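You operate a simulated robot arm through the tools that you are given. There is no shell and no other tool. Be economical: measure what you need, move in short steps, check, and stop when the job is done.

The job below is to be done with a simulated robot arm. You get a single attempt, and the scene is never put back.

TASK
Fetch the steel waste can and set it on the white table top. Put the blue arch on the long grey board. Take the small bin labelled "59" from the top tool rack shelf and put it on the fourth store shelf from the bottom. Put the blue-capped filter on the long white table top away on the long steel shelf top. Push the top bench drawer shut. Put two of the bent blue tabs from the grey table top on the second store shelf from the bottom. Take the blue tape roll on the grey table top and put it away on the third tool rack shelf from the bottom. Put the number plate that says "72" from the grey table top on the grey board and the number plate marked "27" on the wooden drawer bench top. Fetch the blue block and set it on the cream bench top. The order is free.
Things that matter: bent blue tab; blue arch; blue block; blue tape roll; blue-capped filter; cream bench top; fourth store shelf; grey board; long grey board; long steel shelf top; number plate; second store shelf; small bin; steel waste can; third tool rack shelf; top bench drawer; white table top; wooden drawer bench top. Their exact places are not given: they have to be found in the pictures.

It is judged by the outcome, as a careful person would: the job done as asked, and still so three seconds after it is handed in. It fails if anything else is knocked over, pushed out of place, dropped, spilled or broken.

THE ROBOT
A 7-joint arm with a two-finger gripper on a trunk, on a base that drives. Base frame: it is fixed to the floor where the robot stands at the start and does not move with it; the origin is under the middle of the robot, x ahead of it, y to its left, z up. Lengths are in mm, angles in degrees, forces in N, time in s.
With the tool pointing down near the work surface it reaches from about 120 to 600 mm from the robot's upright axis, wherever it stands. Its first joint turns from -166.0 to 166.0 degrees. Places, roughly: bent blue tab (5x3x3 cm) [800, -1300, 800]; blue arch [500, 0, 1250]; blue block (6x6x5 cm) [300, -1300, 900]; blue tape roll (6x6x3 cm) [1100, -1100, 800]; blue-capped filter (4x4x9 cm) [3900, -700, 800]; cream bench top [-1200, 1800, 900]; fourth store shelf [5900, -1400, 1300]; grey board (19x12x1 cm) [500, -1100, 800]; long grey board (39x13x3 cm) [3500, -3500, 1000]; long steel shelf top (13x62 cm) [480, -440, 420]; number plate [750, -1250, 750]; second store shelf [5900, -1400, 500]; small bin [5750, 1250, 1250]; third tool rack shelf [5900, 1000, 900]; top bench drawer [4100, -3000, 700]; white table top (48x25 cm) [1460, -900, 960]; wooden drawer bench top [700, -3300, 900]. Payload 1.71 kg.
The tool frame sits at the grasp point between the pads (the TCP): z along the fingers, y along the line on which they close. The tips reach 20 mm beyond it. The gripper opens to 96 mm. The gripper's body begins 113 mm behind the TCP.
Orientation is that of the tool frame in the base frame, as a unit quaternion [x, y, z, w]. With the fingers straight down and closing along the base's y, the tool's x points along the base's -x, its y along +y and its z along -z.

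THE INTERFACE
- The arm moves only by the tool apply_moves. Its argument "steps" is a list that holds one entry, the list of rows, each a list of 7 numbers: the shift along the base's x, y, z in cm, then the turn, a rotation vector about the base's x, y, z in degrees, then the gripper command, from -1 (fully open) to 1 (shut), values between in proportion. In form: [[[x, y, z, rx, ry, rz, grip], ...]]. A call has 1 to 20 rows; each row shifts and turns the commanded pose from where the row before left it. A row lasts 0.2 s, in which the tool goes at most 50 mm and 8.6 degrees; a call with a longer step from one row to the next is refused whole, and so is a gripper value outside its range. A pose out of reach is approached as far as the arm can. The call stops where the force on the tool passes 40 N (or 10 N more than at its start, if that is more) or the arm is blocked; 0.2 s more then pass. Each finger travels about 153 mm/s and halts on what it meets, pressing with about 31 N; the grip force reading is that of the motor and also rises with nothing between the fingers. The clock runs only during rows and for 0.2 s after the last one: add rows that do not move to give the fingers time. It gives the time, the measured TCP pose, the force on the tool (base axes), the opening and the grip force at its end, in the units of the frame above (readings bear some noise), with the torque about the TCP (base axes, N m) and any sound that the robot's microphone picked up.
- Cameras (640 x 400 px; columns grow to the right, rows downward): "scene" is now at [17.4, 85.7, 1691.2]; the picture's right is [-0.75, -0.66, 0.01], its down [-0.45, 0.50, -0.74] and it looks along [0.48, -0.56, -0.67] (base axes); focal length 274 px, centre (320, 200). "wrist" rides on the gripper at [65, 14, -145] in the tool frame; the picture's right is [-0.21, 0.98, 0.00], its down [-0.88, -0.18, -0.44] and it looks along [-0.43, -0.09, 0.90] (tool axes); focal length 275 px, centre (320, 200).
- get_image(camera): a new picture of that camera. No time passes.
- lift_body(by): slides the trunk up (or, below 0, down) by that many mm; the arm and the scene camera ride with it, the base frame stays. It gives what a move gives, with no picture.
- roll_base(legs): drives the robot by 1 to 6 legs, each [ahead, turn to the left] in mm and degrees, along the robot's own axes; the way and the turn of a leg run together, so that a leg with both is an arc; at most 1500 mm and 180 degrees a leg. The arm and the cameras ride along, it lands a little off, and it stops where it bumps. It gives what a move gives.
- pan_tilt(pan, tilt): turns the head with the scene camera to pan (to the left, within 155 degrees either way) and tilt (down, from -29 to 69), counted from straight ahead of the robot. It gives what a move gives.
- point_at(camera, pixels): for up to 12 pixels [column, row] of the newest picture of that camera ("zoom" is the newest enlarged one), the place [x, y, z] in the base frame of the surface seen there, good to about 2 mm, but the place of the scene camera against the robot may be out by one fixed shift of up to 18 mm in any direction. No time passes.
- close_up(camera, box): a new picture of the part [left, top, right, bottom] of that camera's present view, enlarged. No time passes.
- hand_in(): hands the job in; it is judged then, once.

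Go step by step. Measure first, check grasps and placings, and put right what went wrong. The budget is 357 turns and 276 pictures, counting those below and the enlarged ones. Unless the task says otherwise, let go and move clear before handing in, and close with one line.

The tools are called after "Request:" as a command line: name --argument value ..., lists and objects as JSON in quotes. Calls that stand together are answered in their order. apply_moves: Moves the arm, as the interface text tells. Its arguments: {"type":"object","properties":{"steps":{"type":"array","items":{"type":"array","items":{"type":"array","items":{"type":"number"}}}}},"required":["steps"]} The other tools are called the same way: lift_body (by) slides the trunk up or down; roll_base (legs) drives the base; pan_tilt (pan, tilt) turns the head that bears the scene camera; get_image (camera) takes a picture; point_at (camera, pixels) gives the place of the surface under pixels of a picture; close_up (camera, box) takes an enlarged picture of a part of a camera's view; hand_in () hands the job in.

At the start:

```text
clock: 0.0
tool_pos: [302.5, -355.4, 1361.3]
tcp_rot: [0.001, 1.0, 0.0, 0.0]
contact_force: [0.2, -0.1, -0.8]
moment: [0.01, 0.02, 0.01]
opening: 95.8
grip_force: 0.1
trunk travel left (down, up): [-275.0, 111.0]
robot x, y, heading: [2.4, 1.0, 0.1]
head pan, tilt: [-48.9, 41.7]
```

scene: 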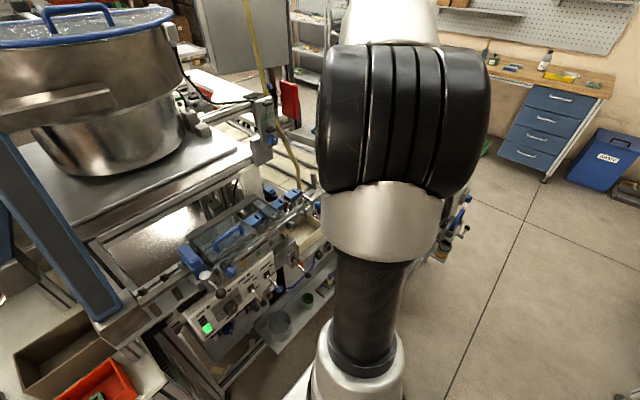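
wrist: 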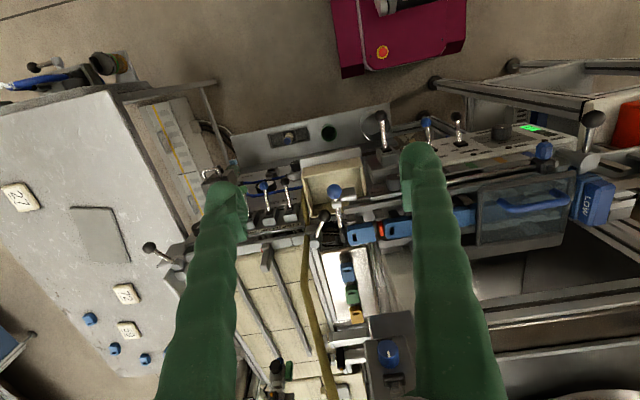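

The wrist view shows the grey table (plates near (20,197), (125,293), (128,330); tabs near (90,318), (115,348), (145,358)). I'll look around with the head first.

Request:
close_up --camera "wrist" --box '[0, 150, 200, 400]'

Request:
pan_tilt --pan -90 --tilt 35

Request:
get_image --camera "scene"

Request:
pan_tilt --pan 0 --tilt 30

Request:
get_image --camera "scene"

```text
1.60 times, centred on (100, 275) of wrist
```

zoom: 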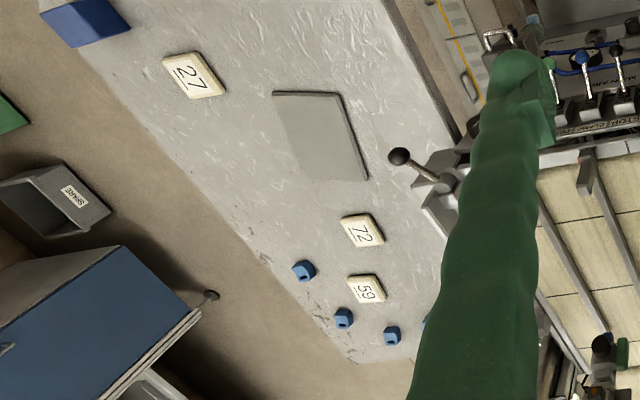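

```text
clock: 1.1
tool_pos: [282.0, -354.6, 1365.7]
tcp_rot: [0.0, 1.0, 0.0, 0.008]
contact_force: [-0.2, -0.2, 0.8]
moment: [-0.02, -0.03, 0.0]
opening: 96.1
grip_force: 0.2
trunk travel left (down, up): [-275.0, 111.0]
robot x, y, heading: [0.5, 1.4, 0.3]
head pan, tilt: [-90.0, 35.0]
```

```text
272 pictures are left
```

scene: 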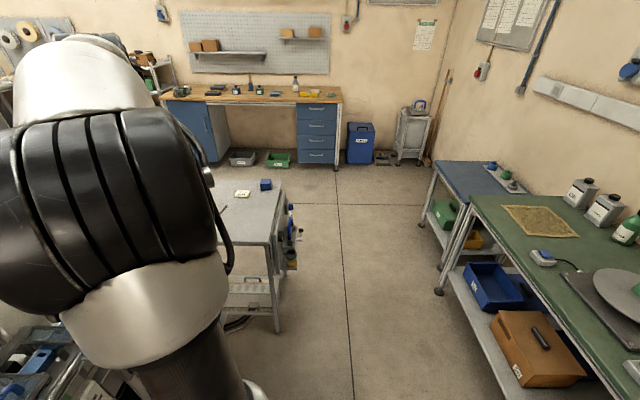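

```text
clock: 2.7
tool_pos: [282.6, -353.9, 1365.1]
tcp_rot: [0.001, 1.0, 0.0, 0.008]
contact_force: [0.2, 0.4, -0.4]
moment: [-0.01, 0.01, 0.0]
opening: 96.0
grip_force: 0.1
trunk travel left (down, up): [-275.0, 111.0]
robot x, y, heading: [1.9, 4.4, -0.3]
head pan, tilt: [0.0, 30.0]
```

```text
271 pictures are left
```

scene: 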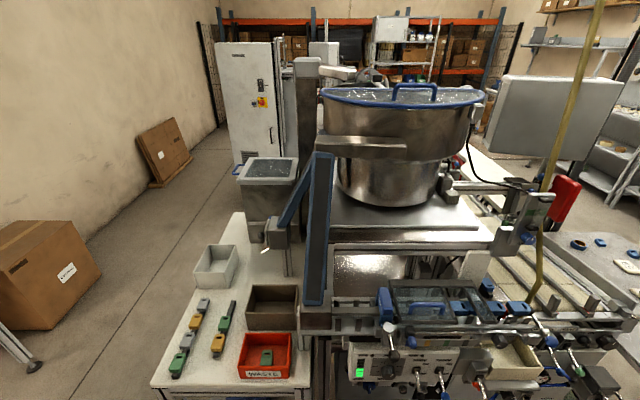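

The blue handle-like arch sits at (415,92) on a bowl lid; I'll measure and zoom, and look further around.

Request:
point_at --camera "scene" --pixels '[[415, 86], [395, 98], [435, 100], [400, 101], [575, 246], [600, 242], [355, 135], [460, 190], [430, 308], [320, 250]]'

Request:
close_up --camera "scene" --box '[310, 50, 510, 175]'

Request:
pan_tilt --pan 90 --tilt 30

Request:
get_image --camera "scene"

Request:
pan_tilt --pan -30 --tilt 15

Request:
get_image --camera "scene"

```text
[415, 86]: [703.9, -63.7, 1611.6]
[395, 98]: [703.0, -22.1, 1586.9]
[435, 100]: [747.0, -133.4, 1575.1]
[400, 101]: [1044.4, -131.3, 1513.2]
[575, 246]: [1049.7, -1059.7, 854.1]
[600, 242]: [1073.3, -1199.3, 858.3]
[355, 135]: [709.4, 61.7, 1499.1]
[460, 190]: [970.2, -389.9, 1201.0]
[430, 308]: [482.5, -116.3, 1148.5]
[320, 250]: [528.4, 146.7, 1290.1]
```

```text
3.20 times, centred on (410, 112) of scene
```

zoom: 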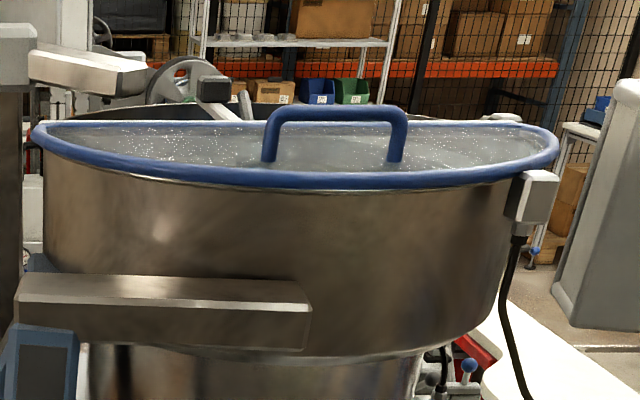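

```text
clock: 4.4
tool_pos: [282.3, -353.8, 1365.6]
tcp_rot: [0.001, 1.0, 0.0, 0.008]
contact_force: [0.1, 0.1, 0.4]
moment: [0.0, 0.07, 0.03]
opening: 96.0
grip_force: 0.0
trunk travel left (down, up): [-275.0, 111.0]
robot x, y, heading: [-0.7, 6.5, -0.1]
head pan, tilt: [90.0, 30.0]
```

```text
269 pictures are left
```

scene: 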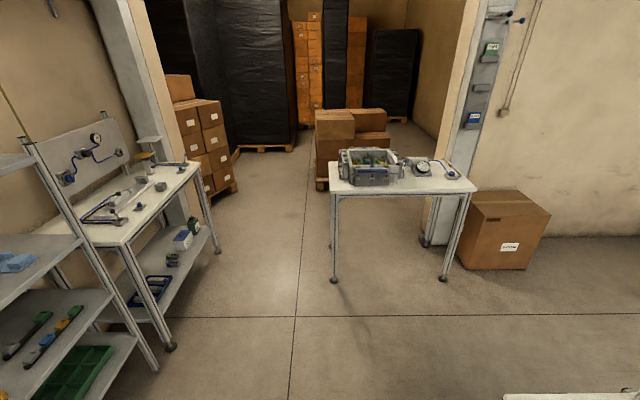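

```text
clock: 6.4
tool_pos: [281.7, -354.4, 1366.2]
tcp_rot: [0.0, 1.0, 0.0, 0.008]
contact_force: [-0.4, 0.3, 0.3]
moment: [0.03, 0.0, -0.01]
opening: 95.9
grip_force: 0.1
trunk travel left (down, up): [-275.0, 111.0]
robot x, y, heading: [-3.3, 0.9, 0.1]
head pan, tilt: [-30.0, 15.0]
```

```text
268 pictures are left
```

scene: 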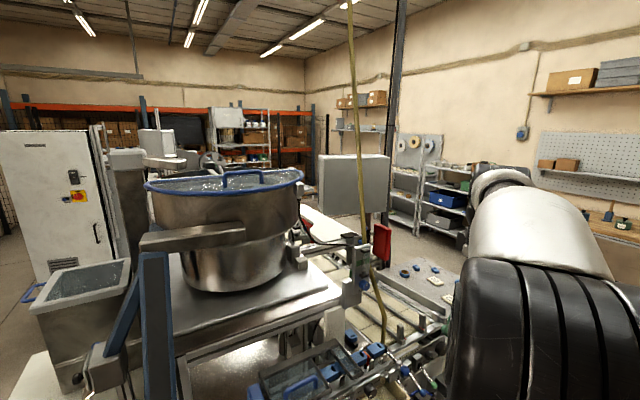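

Now zoom into the front of the machine for other blue arch candidates.

Request:
pan_tilt --pan -12 --tilt 50

Request:
get_image --camera "scene"

Request:
close_up --camera "scene" --box '[220, 100, 460, 250]'

Request:
close_up --camera "scene" --box '[220, 250, 460, 400]'

```text
clock: 7.4
tool_pos: [281.2, -354.3, 1364.9]
tcp_rot: [0.001, 1.0, 0.0, 0.008]
contact_force: [-0.1, 0.9, 0.3]
moment: [-0.02, 0.04, -0.03]
opening: 95.9
grip_force: 0.1
trunk travel left (down, up): [-275.0, 111.0]
robot x, y, heading: [-1.6, 1.5, 0.3]
head pan, tilt: [-12.0, 50.0]
```

```text
267 pictures are left
```

scene: 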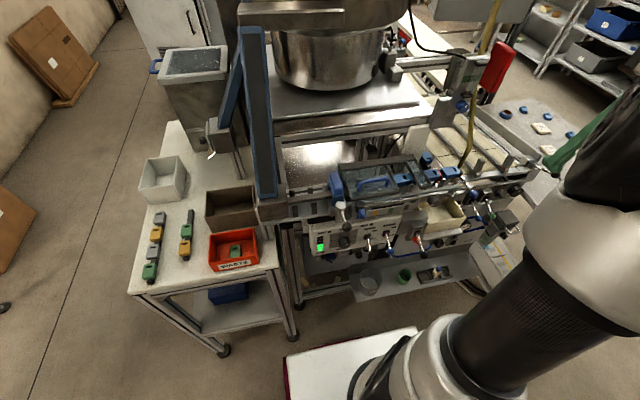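

```text
2.67 times, centred on (340, 175) of scene
```

zoom: 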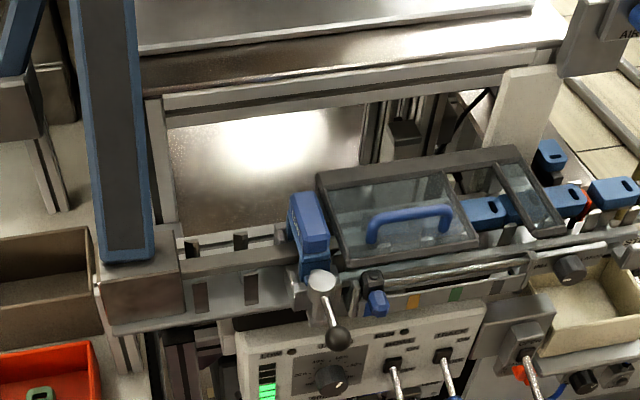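

```text
2.67 times, centred on (340, 325) of scene
```

zoom: 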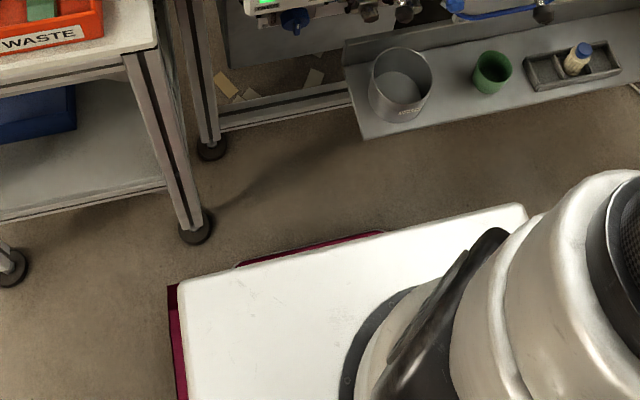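

Request:
close_up --camera "scene" --box '[325, 150, 405, 200]'

Request:
point_at --camera "zoom" --pixels '[[300, 240], [400, 240], [240, 310], [520, 290], [400, 310], [200, 350]]'

Request:
close_up --camera "wrist" --box '[440, 130, 640, 255]'

Request:
close_up --camera "scene" --box '[340, 240, 480, 320]'

Request:
point_at --camera "scene" --pixels '[[360, 272], [377, 272], [368, 290], [385, 293], [420, 290], [368, 281], [404, 274], [436, 273], [370, 296], [465, 277]]'

```text
8.00 times, centred on (365, 175) of scene
```

zoom: 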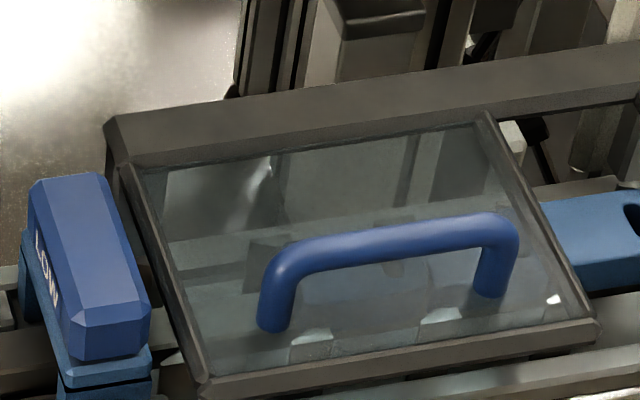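

```text
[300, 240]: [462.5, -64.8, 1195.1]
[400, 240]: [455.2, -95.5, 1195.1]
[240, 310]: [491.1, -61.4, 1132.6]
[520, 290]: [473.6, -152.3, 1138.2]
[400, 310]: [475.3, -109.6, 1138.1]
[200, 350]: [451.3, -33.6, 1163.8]
```

```text
3.20 times, centred on (540, 192) of wrist
```

zoom: 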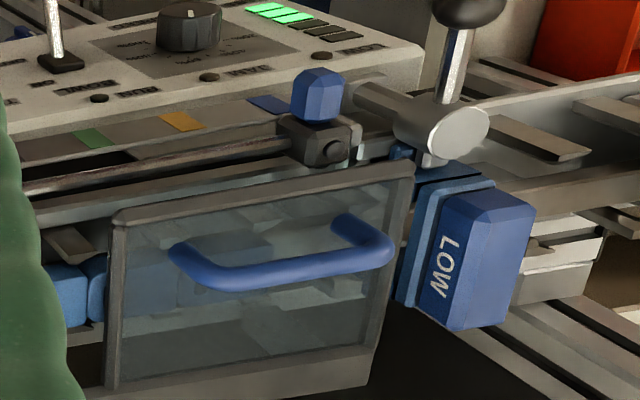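

```text
4.57 times, centred on (410, 280) of scene
```

zoom: 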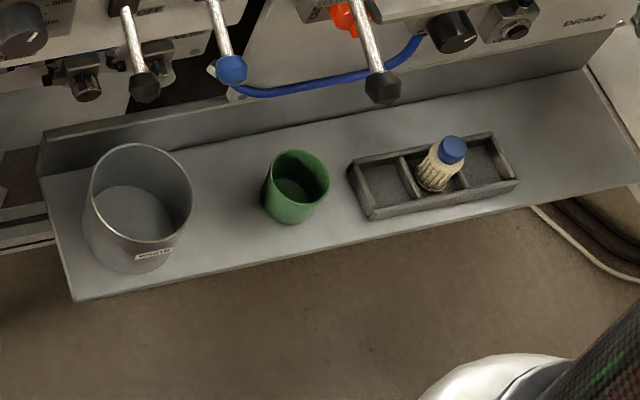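

```text
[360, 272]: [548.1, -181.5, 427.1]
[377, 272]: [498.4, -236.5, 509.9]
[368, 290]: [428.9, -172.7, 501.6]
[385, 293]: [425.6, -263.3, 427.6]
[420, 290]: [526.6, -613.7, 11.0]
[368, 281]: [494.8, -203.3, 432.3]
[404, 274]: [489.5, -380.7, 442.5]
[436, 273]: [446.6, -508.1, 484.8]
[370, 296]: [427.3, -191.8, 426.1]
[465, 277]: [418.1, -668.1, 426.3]
```

The handle at zoom (390,260) seems part of the cover, while the "LOW" blue piece at (90,270) could be an arch straddling the rail. I'll bring the wrist camera nearer.

Request:
apply_moves --steps '[[[0, 4, 0, 0, 0, 0, -1], [0, 4, 0, 0, 0, 0, -1], [0, 4, 0, 0, 0, 0, -1], [0, 4, 0, 0, 0, 0, -1], [0, 4, 0, 0, 0, 0, -1], [0, 4, 0, 0, 0, 0, -1], [0, 4, 0, 0, 0, 0, -1], [0, 4, 0, 0, 0, 0, -1]]]'

Request:
get_image --camera "wrist"

Request:
get_image --camera "scene"

```text
clock: 9.2
tool_pos: [282.4, -31.7, 1363.3]
tcp_rot: [0.002, 1.0, 0.0, 0.008]
contact_force: [-0.1, 0.2, 0.3]
moment: [-0.06, -0.07, 0.03]
opening: 96.2
grip_force: 0.1
trunk travel left (down, up): [-275.0, 111.0]
robot x, y, heading: [2.0, 4.9, 0.0]
head pan, tilt: [-12.0, 50.0]
```

```text
261 pictures are left
```

wrist: 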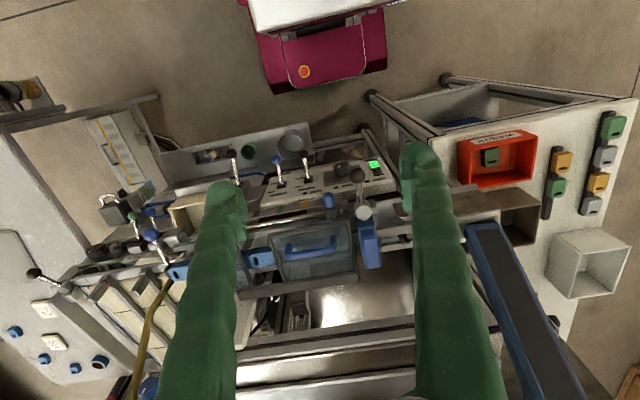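

```text
260 pictures are left
```

scene: 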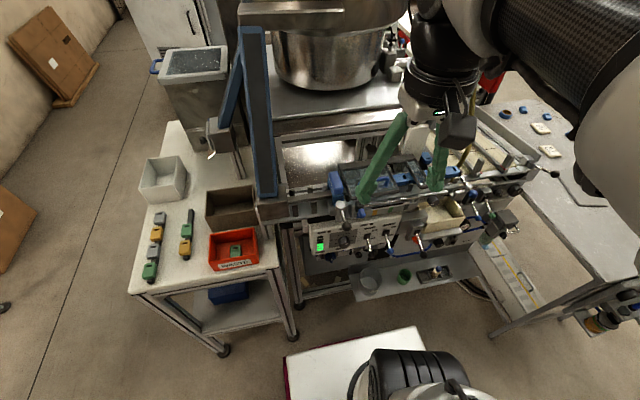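

Request:
close_up --camera "wrist" --box '[240, 170, 420, 300]'

Request:
point_at --camera "wrist" --pixels '[[312, 248], [370, 235], [369, 255], [288, 248], [337, 240], [280, 265], [345, 265], [178, 270], [262, 258]]'

```text
3.08 times, centred on (330, 235) of wrist
```

zoom: 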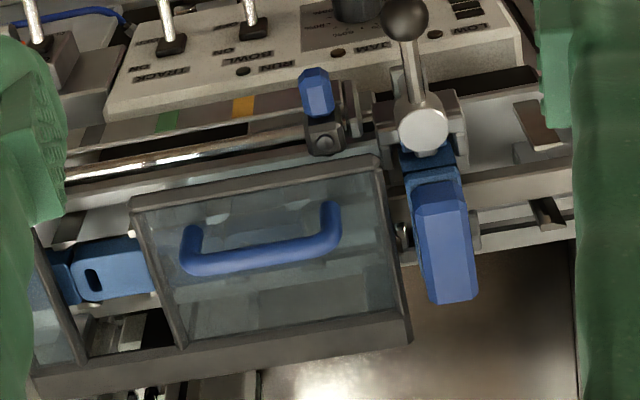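

```text
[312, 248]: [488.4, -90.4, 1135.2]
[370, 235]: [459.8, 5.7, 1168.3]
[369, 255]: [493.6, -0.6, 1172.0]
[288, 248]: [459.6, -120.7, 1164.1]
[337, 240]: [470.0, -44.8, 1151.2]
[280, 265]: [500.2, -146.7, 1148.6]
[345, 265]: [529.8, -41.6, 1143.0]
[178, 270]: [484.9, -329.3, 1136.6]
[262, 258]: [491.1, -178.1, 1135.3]
```

The LOW piece at about (475,3,1170) and the cover handle (470,-90,1165) are both candidates; I'll decide after seeing the destination. Survey the rest of the room.

Request:
pan_tilt --pan -70 --tilt 20

Request:
get_image --camera "scene"

Request:
pan_tilt --pan -55 --tilt 45

Request:
get_image --camera "scene"

Request:
pan_tilt --pan 140 --tilt 30

Request:
get_image --camera "scene"

Request:
pan_tilt --pan -150 --tilt 30

Request:
get_image --camera "scene"

```text
clock: 10.5
tool_pos: [281.7, -34.0, 1362.4]
tcp_rot: [0.0, 1.0, 0.0, 0.008]
contact_force: [-0.1, 0.6, -0.4]
moment: [-0.02, 0.01, 0.02]
opening: 95.9
grip_force: 0.0
trunk travel left (down, up): [-275.0, 111.0]
robot x, y, heading: [1.9, 3.1, 0.2]
head pan, tilt: [-70.0, 20.0]
```

```text
258 pictures are left
```

scene: 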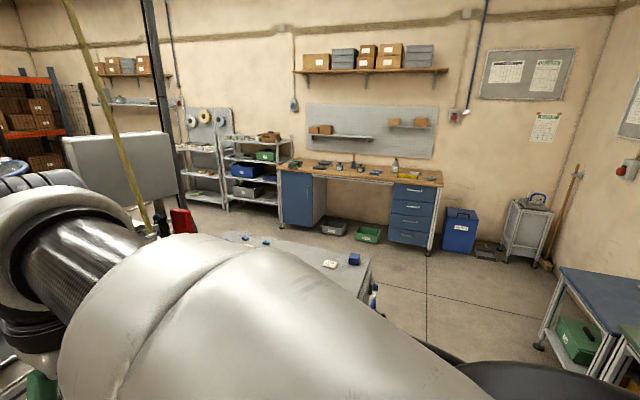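

```text
clock: 11.3
tool_pos: [282.7, -33.8, 1363.5]
tcp_rot: [0.001, 1.0, 0.0, 0.008]
contact_force: [0.1, 0.2, -0.2]
moment: [-0.01, -0.03, -0.03]
opening: 96.1
grip_force: 0.0
trunk travel left (down, up): [-275.0, 111.0]
robot x, y, heading: [1.1, 2.3, -0.1]
head pan, tilt: [-55.0, 45.0]
```

```text
257 pictures are left
```

scene: 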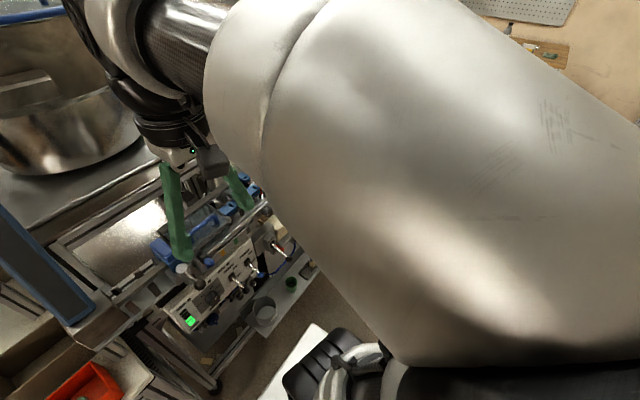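

```text
clock: 14.2
tool_pos: [282.5, -34.5, 1363.5]
tcp_rot: [0.001, 1.0, 0.0, 0.007]
contact_force: [0.4, 0.4, 0.0]
moment: [0.01, 0.01, 0.0]
opening: 96.1
grip_force: 0.1
trunk travel left (down, up): [-275.0, 111.0]
robot x, y, heading: [-1.3, 3.1, 0.1]
head pan, tilt: [140.0, 30.0]
```

```text
256 pictures are left
```

scene: 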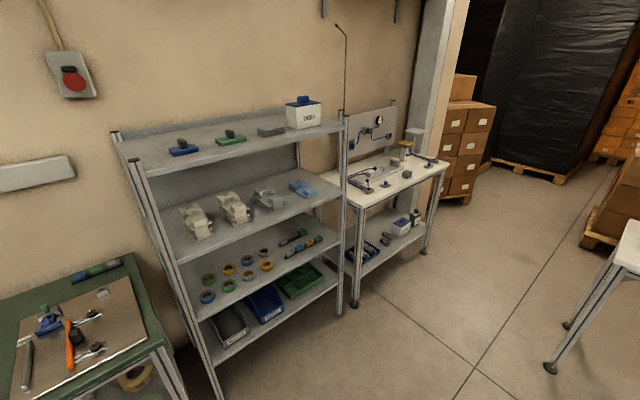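

```text
clock: 18.2
tool_pos: [281.9, -34.6, 1362.1]
tcp_rot: [0.001, 1.0, 0.0, 0.007]
contact_force: [0.1, -0.3, -0.5]
moment: [0.03, -0.01, 0.0]
opening: 96.4
grip_force: 0.0
trunk travel left (down, up): [-275.0, 111.0]
robot x, y, heading: [-3.5, 0.6, 0.1]
head pan, tilt: [-150.0, 30.0]
```

```text
255 pictures are left
```

scene: 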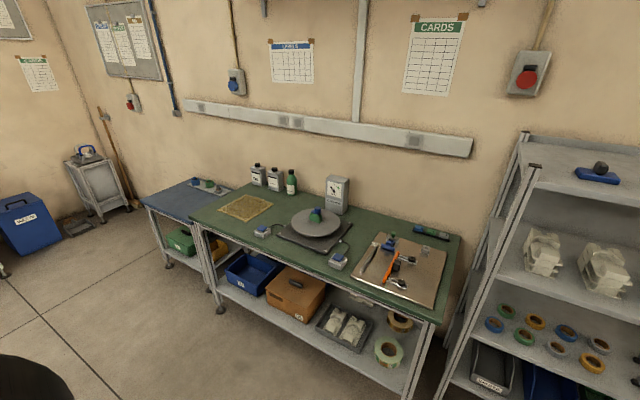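

Cream bench is at (395,175) of the pan 140 view. Now measure the can's surroundings and overhanging panel.

Request:
pan_tilt --pan -15 --tilt 60

Request:
get_image --camera "scene"

Request:
close_up --camera "scene" --box '[260, 120, 500, 270]'

```text
clock: 20.4
tool_pos: [281.5, -34.9, 1361.8]
tcp_rot: [0.001, 1.0, 0.0, 0.008]
contact_force: [0.9, 0.1, -0.1]
moment: [0.0, -0.02, -0.01]
opening: 96.1
grip_force: 0.0
trunk travel left (down, up): [-275.0, 111.0]
robot x, y, heading: [-0.7, 2.3, -0.1]
head pan, tilt: [-15.0, 60.0]
```

```text
254 pictures are left
```

scene: 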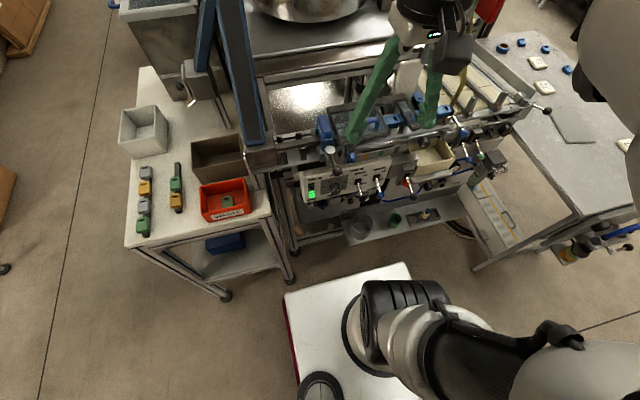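

```text
2.67 times, centred on (380, 195) of scene
```

zoom: 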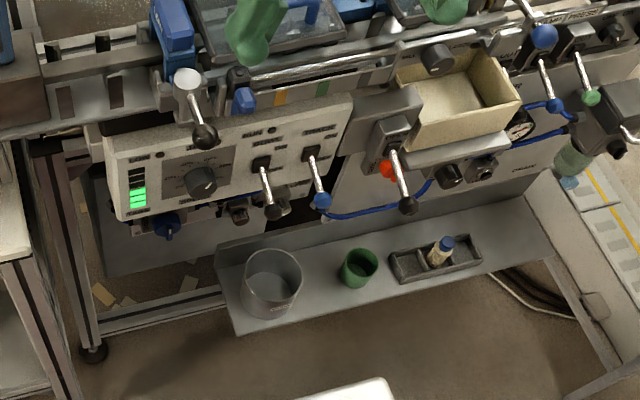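

Request:
point_at --camera "zoom" --pixels '[[270, 212], [322, 200], [408, 208], [205, 140], [450, 178], [245, 315], [275, 310], [300, 280], [272, 252], [243, 275], [460, 150], [230, 210]]'

Request:
point_at --camera "zoom" --pixels '[[440, 240], [448, 255], [432, 262], [392, 270], [480, 265], [270, 280], [360, 255], [545, 240], [530, 168], [235, 330], [205, 180], [180, 165]]'

```text
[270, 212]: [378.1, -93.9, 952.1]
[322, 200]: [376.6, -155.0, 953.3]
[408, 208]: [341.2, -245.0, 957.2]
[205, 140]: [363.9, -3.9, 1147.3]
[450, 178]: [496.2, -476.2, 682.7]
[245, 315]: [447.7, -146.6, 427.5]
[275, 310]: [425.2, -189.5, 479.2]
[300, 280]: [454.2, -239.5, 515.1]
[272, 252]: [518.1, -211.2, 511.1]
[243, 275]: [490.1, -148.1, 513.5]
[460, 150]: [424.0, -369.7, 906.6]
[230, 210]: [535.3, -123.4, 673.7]
```

```text
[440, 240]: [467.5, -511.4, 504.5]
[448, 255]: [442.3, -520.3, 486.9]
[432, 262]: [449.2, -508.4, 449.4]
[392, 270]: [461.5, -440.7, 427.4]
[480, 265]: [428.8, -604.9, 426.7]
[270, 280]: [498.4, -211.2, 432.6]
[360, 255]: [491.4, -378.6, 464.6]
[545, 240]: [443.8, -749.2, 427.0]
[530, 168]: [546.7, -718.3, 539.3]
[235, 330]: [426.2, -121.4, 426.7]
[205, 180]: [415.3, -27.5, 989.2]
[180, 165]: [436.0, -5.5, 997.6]
```

The can's rim circle is centred about (471,-194), Ø≈94, rim z≈514, under lever knobs reaching x≈340. Before acting I'll drive to survey the grey table and the far side.

Request:
roll_base --legs '[[-200, 0], [0, -90]]'

Request:
pan_tilt --pan 20 --tilt 30

Request:
get_image --camera "scene"

Request:
pan_tilt --pan 60 --tilt 30

Request:
get_image --camera "scene"

```text
clock: 26.5
tool_pos: [-228.8, -289.8, 1360.9]
tcp_rot: [0.698, 0.716, -0.003, 0.003]
contact_force: [0.9, -1.2, 0.0]
moment: [0.11, 0.02, 0.0]
opening: 95.9
grip_force: 0.0
trunk travel left (down, up): [-275.0, 111.0]
robot x, y, heading: [-195.0, 1.6, -88.3]
head pan, tilt: [-15.0, 60.0]
```

```text
clock: 27.5
tool_pos: [-228.7, -266.6, 1365.0]
tcp_rot: [0.698, 0.716, -0.008, 0.01]
contact_force: [0.4, 0.1, -0.7]
moment: [0.03, 0.01, -0.07]
opening: 95.8
grip_force: 0.1
trunk travel left (down, up): [-275.0, 111.0]
robot x, y, heading: [-194.9, 1.3, -88.6]
head pan, tilt: [20.0, 30.0]
```

```text
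252 pictures are left
```

scene: 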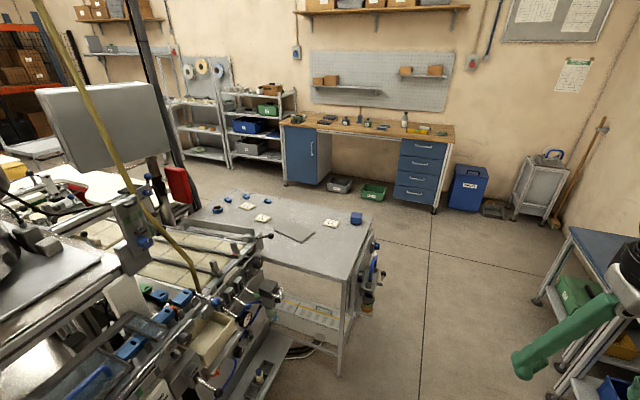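

```text
clock: 28.6
tool_pos: [-229.9, -254.6, 1368.1]
tcp_rot: [0.698, 0.716, -0.012, 0.012]
contact_force: [-0.4, -0.1, 0.6]
moment: [0.09, 0.0, -0.01]
opening: 96.2
grip_force: 0.0
trunk travel left (down, up): [-275.0, 111.0]
robot x, y, heading: [-198.8, -0.8, -88.8]
head pan, tilt: [60.0, 30.0]
```

```text
251 pictures are left
```

scene: 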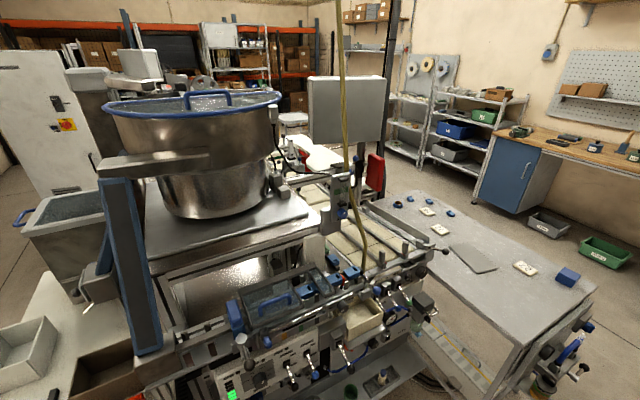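

The aisle x∈[-900,300] southward is clear; the grey table end is at x≈300. I'll drive south to y≈-2150 then face east and look.

Request:
roll_base --legs '[[1080, -1], [1080, 0], [0, 90]]'

Request:
pan_tilt --pan 0 --tilt 20

Request:
get_image --camera "scene"

Request:
pan_tilt --pan 45 --tilt 30

Request:
get_image --camera "scene"

Request:
pan_tilt --pan -45 --tilt 30

Request:
get_image --camera "scene"

```text
clock: 44.7
tool_pos: [131.1, -2184.9, 1366.2]
tcp_rot: [-0.029, 1.0, 0.001, 0.013]
contact_force: [0.2, -0.2, -0.4]
moment: [0.01, 0.0, 0.02]
opening: 96.2
grip_force: 0.0
trunk travel left (down, up): [-275.0, 111.0]
robot x, y, heading: [-134.4, -2167.6, 3.4]
head pan, tilt: [60.0, 30.0]
```

```text
clock: 46.0
tool_pos: [112.3, -2185.5, 1369.0]
tcp_rot: [-0.029, 0.999, 0.0, 0.02]
contact_force: [0.1, 0.2, 0.2]
moment: [0.0, -0.02, -0.01]
opening: 95.8
grip_force: 0.0
trunk travel left (down, up): [-275.0, 111.0]
robot x, y, heading: [-138.7, -2168.1, 3.3]
head pan, tilt: [0.0, 20.0]
```

```text
250 pictures are left
```

scene: 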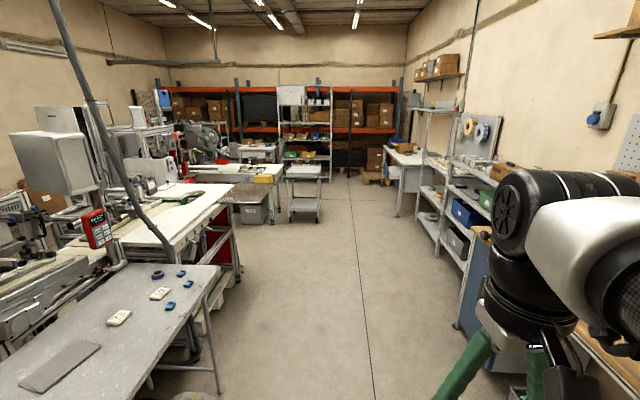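

```text
clock: 47.1
tool_pos: [111.8, -2185.9, 1371.1]
tcp_rot: [-0.029, 0.999, 0.0, 0.02]
contact_force: [0.6, -0.3, -0.4]
moment: [0.02, -0.05, 0.0]
opening: 96.2
grip_force: 0.1
trunk travel left (down, up): [-275.0, 111.0]
robot x, y, heading: [-139.2, -2164.8, 3.1]
head pan, tilt: [45.0, 30.0]
```

```text
249 pictures are left
```

scene: 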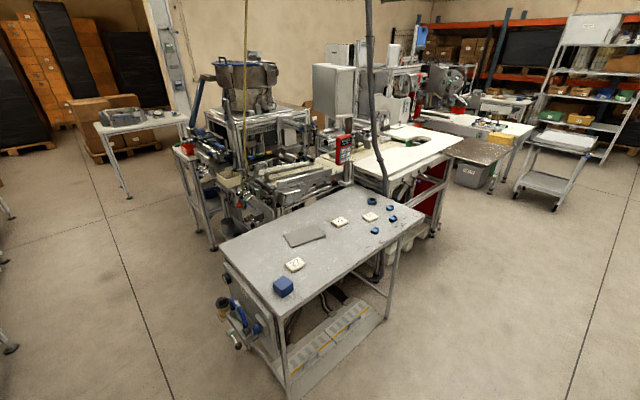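

```text
clock: 48.8
tool_pos: [110.6, -2185.6, 1370.3]
tcp_rot: [-0.029, 0.999, 0.002, 0.021]
contact_force: [-0.6, 0.1, 0.4]
moment: [0.01, 0.01, -0.01]
opening: 95.8
grip_force: 0.1
trunk travel left (down, up): [-275.0, 111.0]
robot x, y, heading: [-134.8, -2164.3, 3.4]
head pan, tilt: [-45.0, 30.0]
```

```text
248 pictures are left
```

scene: 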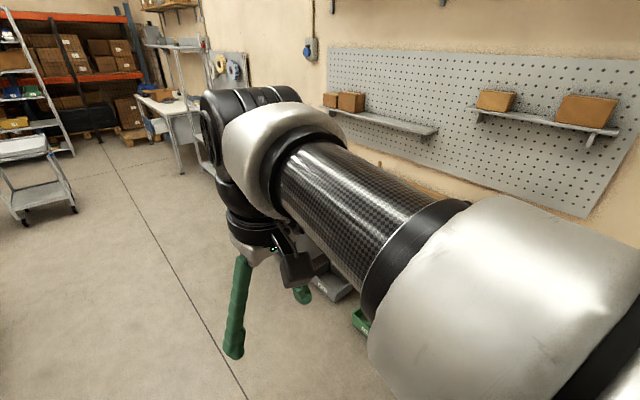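

The grey table and white conveyor top are visible (pan 45 picture, (400,150)). Drive east to x≈1650 and look again.

Request:
roll_base --legs '[[900, -3], [900, 0]]'

Request:
pan_tilt --pan 90 --tilt 30

Request:
get_image --camera "scene"

Request:
pan_tilt --pan 35 --tilt 25

Request:
get_image --camera "scene"

Request:
pan_tilt --pan 0 --tilt 15

Request:
get_image --camera "scene"

Request:
pan_tilt --pan -90 --tilt 30

Request:
get_image --camera "scene"

```text
clock: 58.5
tool_pos: [1925.0, -2169.8, 1368.9]
tcp_rot: [0.002, 1.0, 0.002, 0.021]
contact_force: [0.0, -0.9, 0.5]
moment: [0.03, 0.03, 0.01]
opening: 96.1
grip_force: 0.0
trunk travel left (down, up): [-275.0, 111.0]
robot x, y, heading: [1678.3, -2134.5, -0.2]
head pan, tilt: [-45.0, 30.0]
```

```text
clock: 60.7
tool_pos: [1897.5, -2168.7, 1373.0]
tcp_rot: [0.001, 1.0, 0.0, 0.031]
contact_force: [0.0, 0.1, 0.7]
moment: [-0.02, -0.01, 0.02]
opening: 95.9
grip_force: 0.1
trunk travel left (down, up): [-275.0, 111.0]
robot x, y, heading: [1681.6, -2133.7, -0.3]
head pan, tilt: [90.0, 30.0]
```

```text
247 pictures are left
```

scene: 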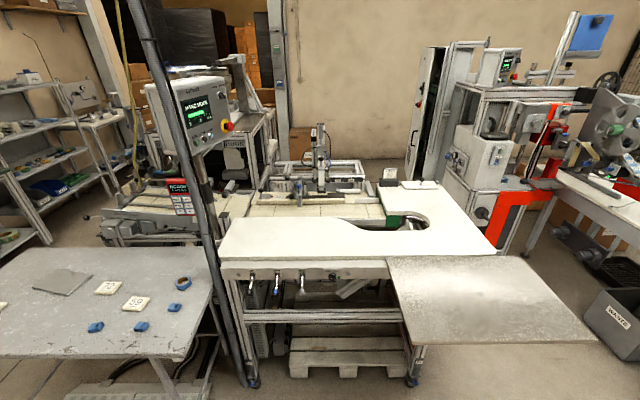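

```text
clock: 61.9
tool_pos: [1910.7, -2170.4, 1371.9]
tcp_rot: [0.001, 1.0, 0.001, 0.026]
contact_force: [-0.4, -1.4, -0.5]
moment: [0.01, -0.08, 0.0]
opening: 95.9
grip_force: 0.0
trunk travel left (down, up): [-275.0, 111.0]
robot x, y, heading: [1679.4, -2134.1, 0.2]
head pan, tilt: [35.0, 25.0]
```

```text
246 pictures are left
```

scene: 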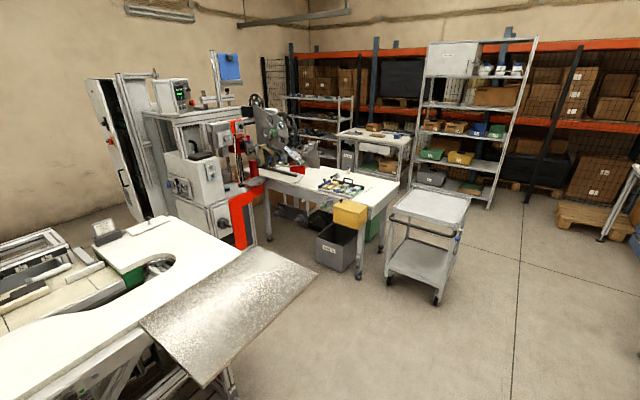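

```text
clock: 62.9
tool_pos: [1908.9, -2169.2, 1371.1]
tcp_rot: [0.002, 1.0, 0.001, 0.026]
contact_force: [-0.9, 0.4, -0.5]
moment: [0.03, -0.06, -0.01]
opening: 96.0
grip_force: 0.0
trunk travel left (down, up): [-275.0, 111.0]
robot x, y, heading: [1677.3, -2131.2, -0.4]
head pan, tilt: [0.0, 15.0]
```

```text
245 pictures are left
```

scene: 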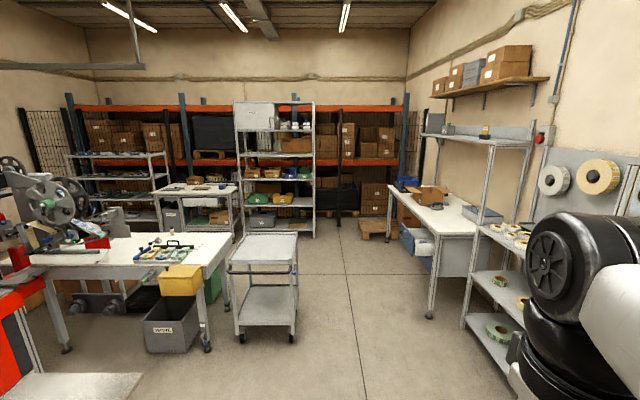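

```text
clock: 64.6
tool_pos: [1902.8, -2169.4, 1373.2]
tcp_rot: [0.002, 1.0, 0.001, 0.029]
contact_force: [-0.2, -0.4, 0.9]
moment: [-0.01, -0.02, 0.01]
opening: 96.0
grip_force: 0.0
trunk travel left (down, up): [-275.0, 111.0]
robot x, y, heading: [1679.8, -2135.4, -0.3]
head pan, tilt: [-90.0, 30.0]
```

```text
244 pictures are left
```

scene: 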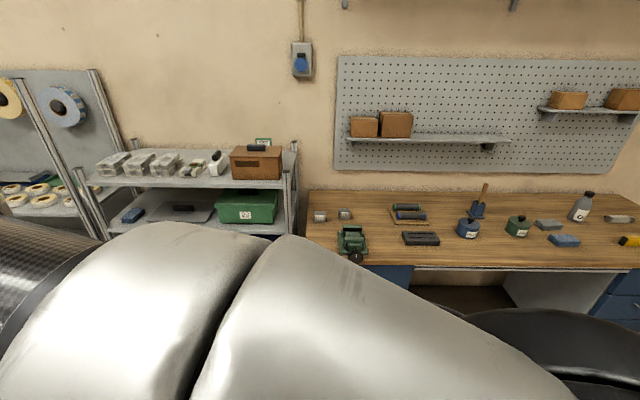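

Overview is good: store at (275,170), tool rack at (115,190), desk with drawer at (430,210). Start with the grey table: back to x≈700, face north.

Request:
roll_base --legs '[[-1000, 0], [0, 90]]'

Request:
pan_tilt --pan 0 --tilt 45

Request:
get_image --camera "scene"

```text
clock: 75.0
tool_pos: [667.6, -1905.8, 1372.7]
tcp_rot: [0.712, -0.701, -0.021, -0.02]
contact_force: [0.9, 0.6, 0.0]
moment: [-0.02, 0.03, -0.01]
opening: 96.0
grip_force: 0.0
trunk travel left (down, up): [-275.0, 111.0]
robot x, y, heading: [631.6, -2129.5, 91.0]
head pan, tilt: [-90.0, 30.0]
```

```text
clock: 76.6
tool_pos: [667.3, -1884.1, 1367.9]
tcp_rot: [0.714, -0.7, -0.015, -0.014]
contact_force: [-0.4, -0.1, 0.0]
moment: [0.0, 0.0, 0.0]
opening: 96.1
grip_force: 0.0
trunk travel left (down, up): [-275.0, 111.0]
robot x, y, heading: [641.3, -2130.8, 91.0]
head pan, tilt: [0.0, 45.0]
```

```text
243 pictures are left
```

scene: 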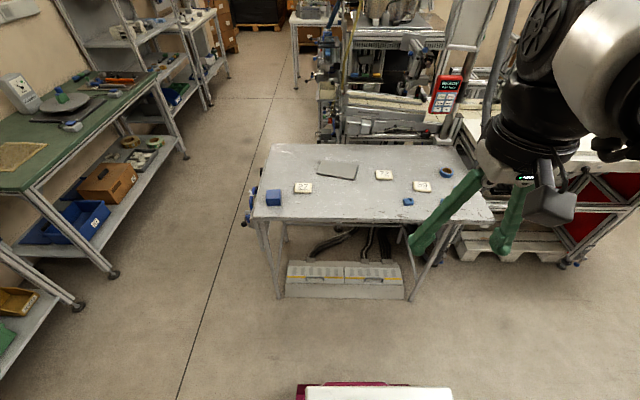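

Request:
close_up --camera "scene" --box '[240, 130, 480, 240]'

Request:
point_at --camera "scene" --pixels '[[303, 188], [384, 175], [422, 186], [337, 170], [274, 198], [446, 172], [408, 202], [265, 218], [407, 218], [275, 145], [445, 147]]'

```text
2.67 times, centred on (360, 185) of scene
```

zoom: 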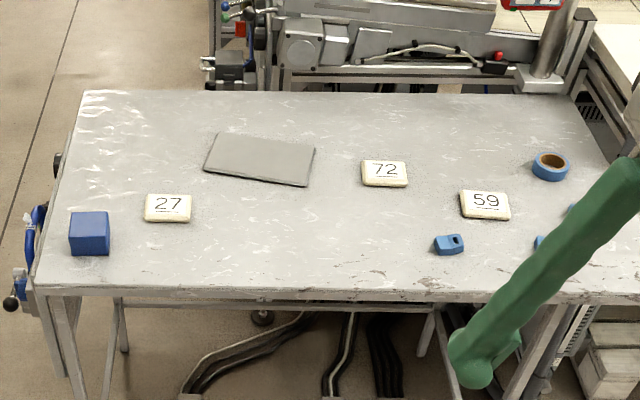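

```text
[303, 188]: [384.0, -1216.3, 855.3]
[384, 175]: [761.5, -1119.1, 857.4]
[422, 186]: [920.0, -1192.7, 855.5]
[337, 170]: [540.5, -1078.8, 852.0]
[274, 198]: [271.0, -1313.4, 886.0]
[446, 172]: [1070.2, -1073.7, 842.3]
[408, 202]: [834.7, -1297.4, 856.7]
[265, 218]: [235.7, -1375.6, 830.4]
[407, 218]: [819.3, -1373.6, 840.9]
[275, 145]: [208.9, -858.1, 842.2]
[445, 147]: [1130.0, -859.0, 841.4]
```

Request:
point_at --camera "scene" --pixels '[[345, 387], [300, 390], [450, 390], [345, 282], [281, 297], [410, 297], [285, 275]]'

```text
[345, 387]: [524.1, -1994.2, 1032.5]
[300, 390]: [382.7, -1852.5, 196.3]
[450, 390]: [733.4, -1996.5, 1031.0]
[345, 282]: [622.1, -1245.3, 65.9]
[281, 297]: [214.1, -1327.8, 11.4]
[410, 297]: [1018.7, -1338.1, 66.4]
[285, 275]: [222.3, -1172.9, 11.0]
```

Table edge y≈-1375, top z≈841. I'll drive 480 ahead to y≈-1650, then view with the wrist camera over plate 27.

Request:
roll_base --legs '[[480, -1]]'

Request:
get_image --camera "wrist"

Request:
get_image --camera "scene"

```text
clock: 79.6
tool_pos: [663.6, -1410.1, 1368.7]
tcp_rot: [0.708, -0.706, -0.015, -0.015]
contact_force: [0.6, 0.5, 0.6]
moment: [0.03, 0.03, -0.02]
opening: 95.8
grip_force: 0.1
trunk travel left (down, up): [-275.0, 111.0]
robot x, y, heading: [629.4, -1658.6, 90.2]
head pan, tilt: [0.0, 45.0]
```

```text
241 pictures are left
```

wrist: 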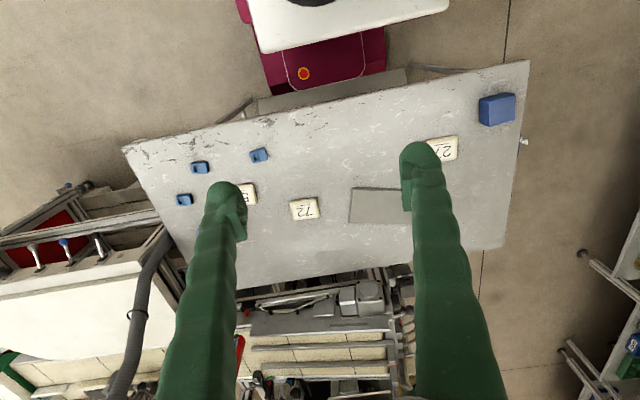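

```text
240 pictures are left
```

scene: 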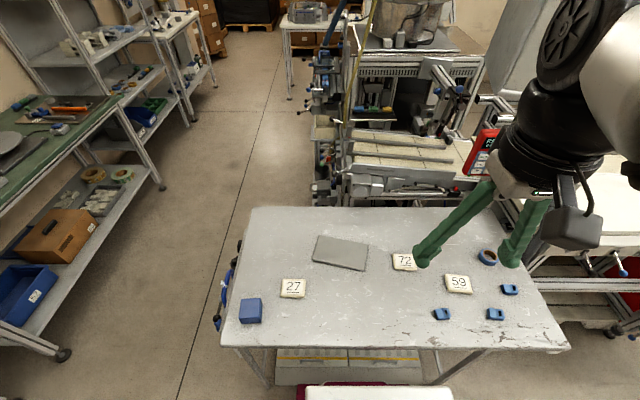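

Request:
point_at --camera "wrist" --pixels '[[303, 209], [450, 140], [490, 100], [349, 222], [352, 187], [405, 190], [260, 155], [200, 168], [184, 200], [292, 202], [317, 198], [447, 158]]'

Request:
point_at --camera "scene" --pixels '[[402, 262], [293, 288], [250, 305], [312, 262], [319, 237], [367, 243], [443, 313], [496, 314], [509, 289], [488, 257], [392, 262], [458, 283]]'

Request:
close_up --camera "scene" --box '[380, 230, 560, 350]'

```text
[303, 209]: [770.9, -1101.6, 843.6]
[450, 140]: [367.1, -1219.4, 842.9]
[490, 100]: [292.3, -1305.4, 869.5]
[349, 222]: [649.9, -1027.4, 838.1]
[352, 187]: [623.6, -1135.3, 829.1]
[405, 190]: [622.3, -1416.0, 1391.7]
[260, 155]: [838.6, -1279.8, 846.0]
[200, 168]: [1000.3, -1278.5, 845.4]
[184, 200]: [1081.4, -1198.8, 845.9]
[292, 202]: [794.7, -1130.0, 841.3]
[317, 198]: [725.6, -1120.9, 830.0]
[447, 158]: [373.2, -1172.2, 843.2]
```

```text
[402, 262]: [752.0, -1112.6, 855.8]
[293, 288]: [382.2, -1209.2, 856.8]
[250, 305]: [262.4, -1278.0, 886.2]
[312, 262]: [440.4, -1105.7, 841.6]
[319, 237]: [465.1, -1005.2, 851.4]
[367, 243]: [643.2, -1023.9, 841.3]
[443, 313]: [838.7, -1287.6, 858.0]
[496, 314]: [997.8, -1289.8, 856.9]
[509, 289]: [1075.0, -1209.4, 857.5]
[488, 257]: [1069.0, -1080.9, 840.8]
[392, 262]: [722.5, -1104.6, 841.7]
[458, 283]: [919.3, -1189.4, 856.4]
```

```text
3.33 times, centred on (470, 290) of scene
```

zoom: 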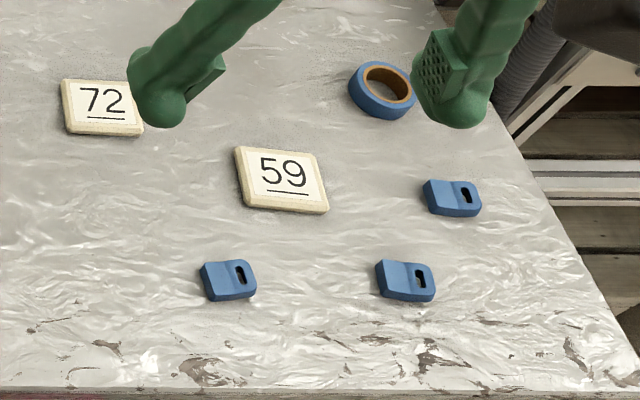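

Scene reads about +12 mm in z and -10 mm in y against the wrist. Lower the trunk and move over plate 72 for a close wrist view.

Request:
lift_body --by -200

Request:
apply_moves --steps '[[[1.5, 4, -2, 1.7, 0, 0, -0.4], [1.5, 4, -2, 0, 0, 0, -0.4], [1.5, 4, -2, 0, 0, 0, -0.4], [1.5, 4, -2, 0, 0, 0, -0.4], [1.5, 2, -2, 0, 0, 0, -0.4], [1, 0, -2, 0, 0, 0, -0.4], [0, 0, -2, 0, 0, 0, -0.4]]]'

Request:
get_image --camera "wrist"

```text
clock: 81.8
tool_pos: [663.3, -1422.4, 1171.0]
tcp_rot: [0.709, -0.705, -0.018, -0.017]
contact_force: [-0.4, -0.6, -0.7]
moment: [0.12, -0.01, -0.04]
opening: 96.1
grip_force: 0.0
trunk travel left (down, up): [-75.0, 311.0]
robot x, y, heading: [629.9, -1653.6, 90.3]
head pan, tilt: [0.0, 45.0]
```

```text
clock: 83.3
tool_pos: [749.2, -1250.9, 1029.5]
tcp_rot: [0.707, -0.706, -0.032, -0.03]
contact_force: [-0.4, -0.4, -0.1]
moment: [-0.02, -0.01, -0.03]
opening: 67.1
grip_force: 0.0
trunk travel left (down, up): [-75.0, 311.0]
robot x, y, heading: [629.1, -1655.4, 89.8]
head pan, tilt: [0.0, 45.0]
```

```text
238 pictures are left
```

wrist: 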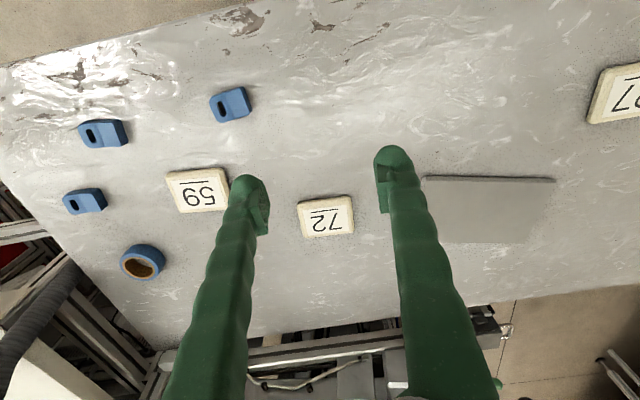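

The tool is pitched 5° forward; I'll correct it. Measure plate 72 corners at (298,200),(350,195),(354,228),(303,236) and the board corners.

Request:
point_at --camera "wrist" --pixels '[[299, 203], [349, 197], [353, 229], [305, 236], [326, 216], [425, 177], [554, 180], [443, 243], [526, 243], [500, 210], [400, 250], [600, 120]]'

Request:
apply_moves --steps '[[[0, 4, -2, -5, 0, 0, -0.4], [1, 4, -3, 0, 0, 0, -0.4]]]'

Request:
get_image --camera "wrist"

```text
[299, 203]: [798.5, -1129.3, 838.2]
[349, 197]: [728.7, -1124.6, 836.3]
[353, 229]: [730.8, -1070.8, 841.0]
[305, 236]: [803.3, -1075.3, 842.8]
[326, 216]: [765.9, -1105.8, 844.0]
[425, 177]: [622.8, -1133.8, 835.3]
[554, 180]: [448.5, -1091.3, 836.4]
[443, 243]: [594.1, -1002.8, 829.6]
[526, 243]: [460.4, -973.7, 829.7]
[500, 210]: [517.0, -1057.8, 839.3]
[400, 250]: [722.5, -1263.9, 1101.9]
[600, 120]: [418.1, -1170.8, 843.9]
```

```text
refused: row 2 steps farther than a row can; nothing moved
```

```text
237 pictures are left
```

wrist: 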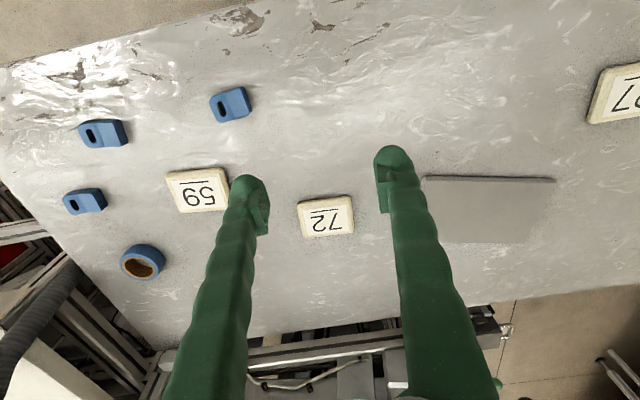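

Plate 72 centre ≈(765,-1101), 72×55. I'll drive 70 mm closer for reach, then level the tool and go above the plate.

Request:
roll_base --legs '[[70, 0]]'

Request:
apply_moves --steps '[[[0, 2, -1, -5, 0, -4, -1], [0, 2, -2, 0, 0, 0, -1], [0, 0, -2, 0, 0, 0, -1]]]'

Request:
get_image --camera "wrist"

```text
clock: 84.4
tool_pos: [748.1, -1179.7, 1029.6]
tcp_rot: [0.708, -0.705, -0.03, -0.029]
contact_force: [0.1, 1.0, 0.0]
moment: [-0.15, -0.05, -0.01]
opening: 67.3
grip_force: 0.2
trunk travel left (down, up): [-75.0, 311.0]
robot x, y, heading: [627.6, -1582.4, 90.4]
head pan, tilt: [0.0, 45.0]
```

```text
clock: 85.2
tool_pos: [748.2, -1127.4, 974.2]
tcp_rot: [-0.683, 0.73, -0.005, -0.005]
contact_force: [0.4, -1.0, -0.2]
moment: [0.06, -0.04, 0.0]
opening: 96.0
grip_force: 0.1
trunk travel left (down, up): [-75.0, 311.0]
robot x, y, heading: [630.7, -1586.2, 90.2]
head pan, tilt: [0.0, 45.0]
```

```text
236 pictures are left
```

wrist: 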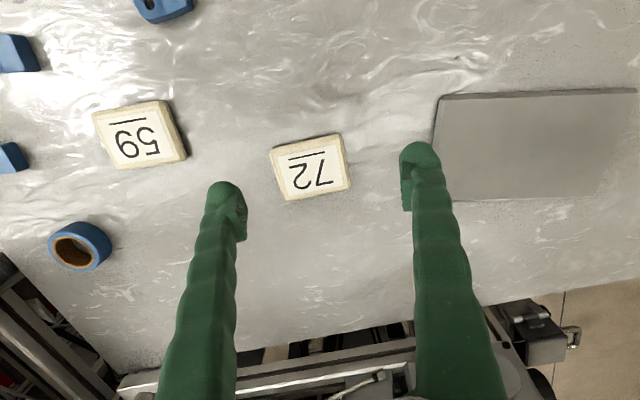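

Request:
point_at --camera "wrist" --pixels '[[272, 154], [338, 135], [350, 186], [286, 199], [311, 168], [437, 95], [440, 150], [453, 200], [635, 90], [593, 193], [530, 145]]'

```text
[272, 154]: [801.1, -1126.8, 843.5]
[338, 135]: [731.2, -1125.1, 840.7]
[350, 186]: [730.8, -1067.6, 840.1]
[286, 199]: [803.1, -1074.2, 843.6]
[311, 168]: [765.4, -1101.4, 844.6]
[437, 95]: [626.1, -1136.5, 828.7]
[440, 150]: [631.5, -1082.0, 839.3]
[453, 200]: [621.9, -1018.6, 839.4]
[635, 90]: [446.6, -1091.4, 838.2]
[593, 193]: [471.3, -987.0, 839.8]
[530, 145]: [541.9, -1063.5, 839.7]
```

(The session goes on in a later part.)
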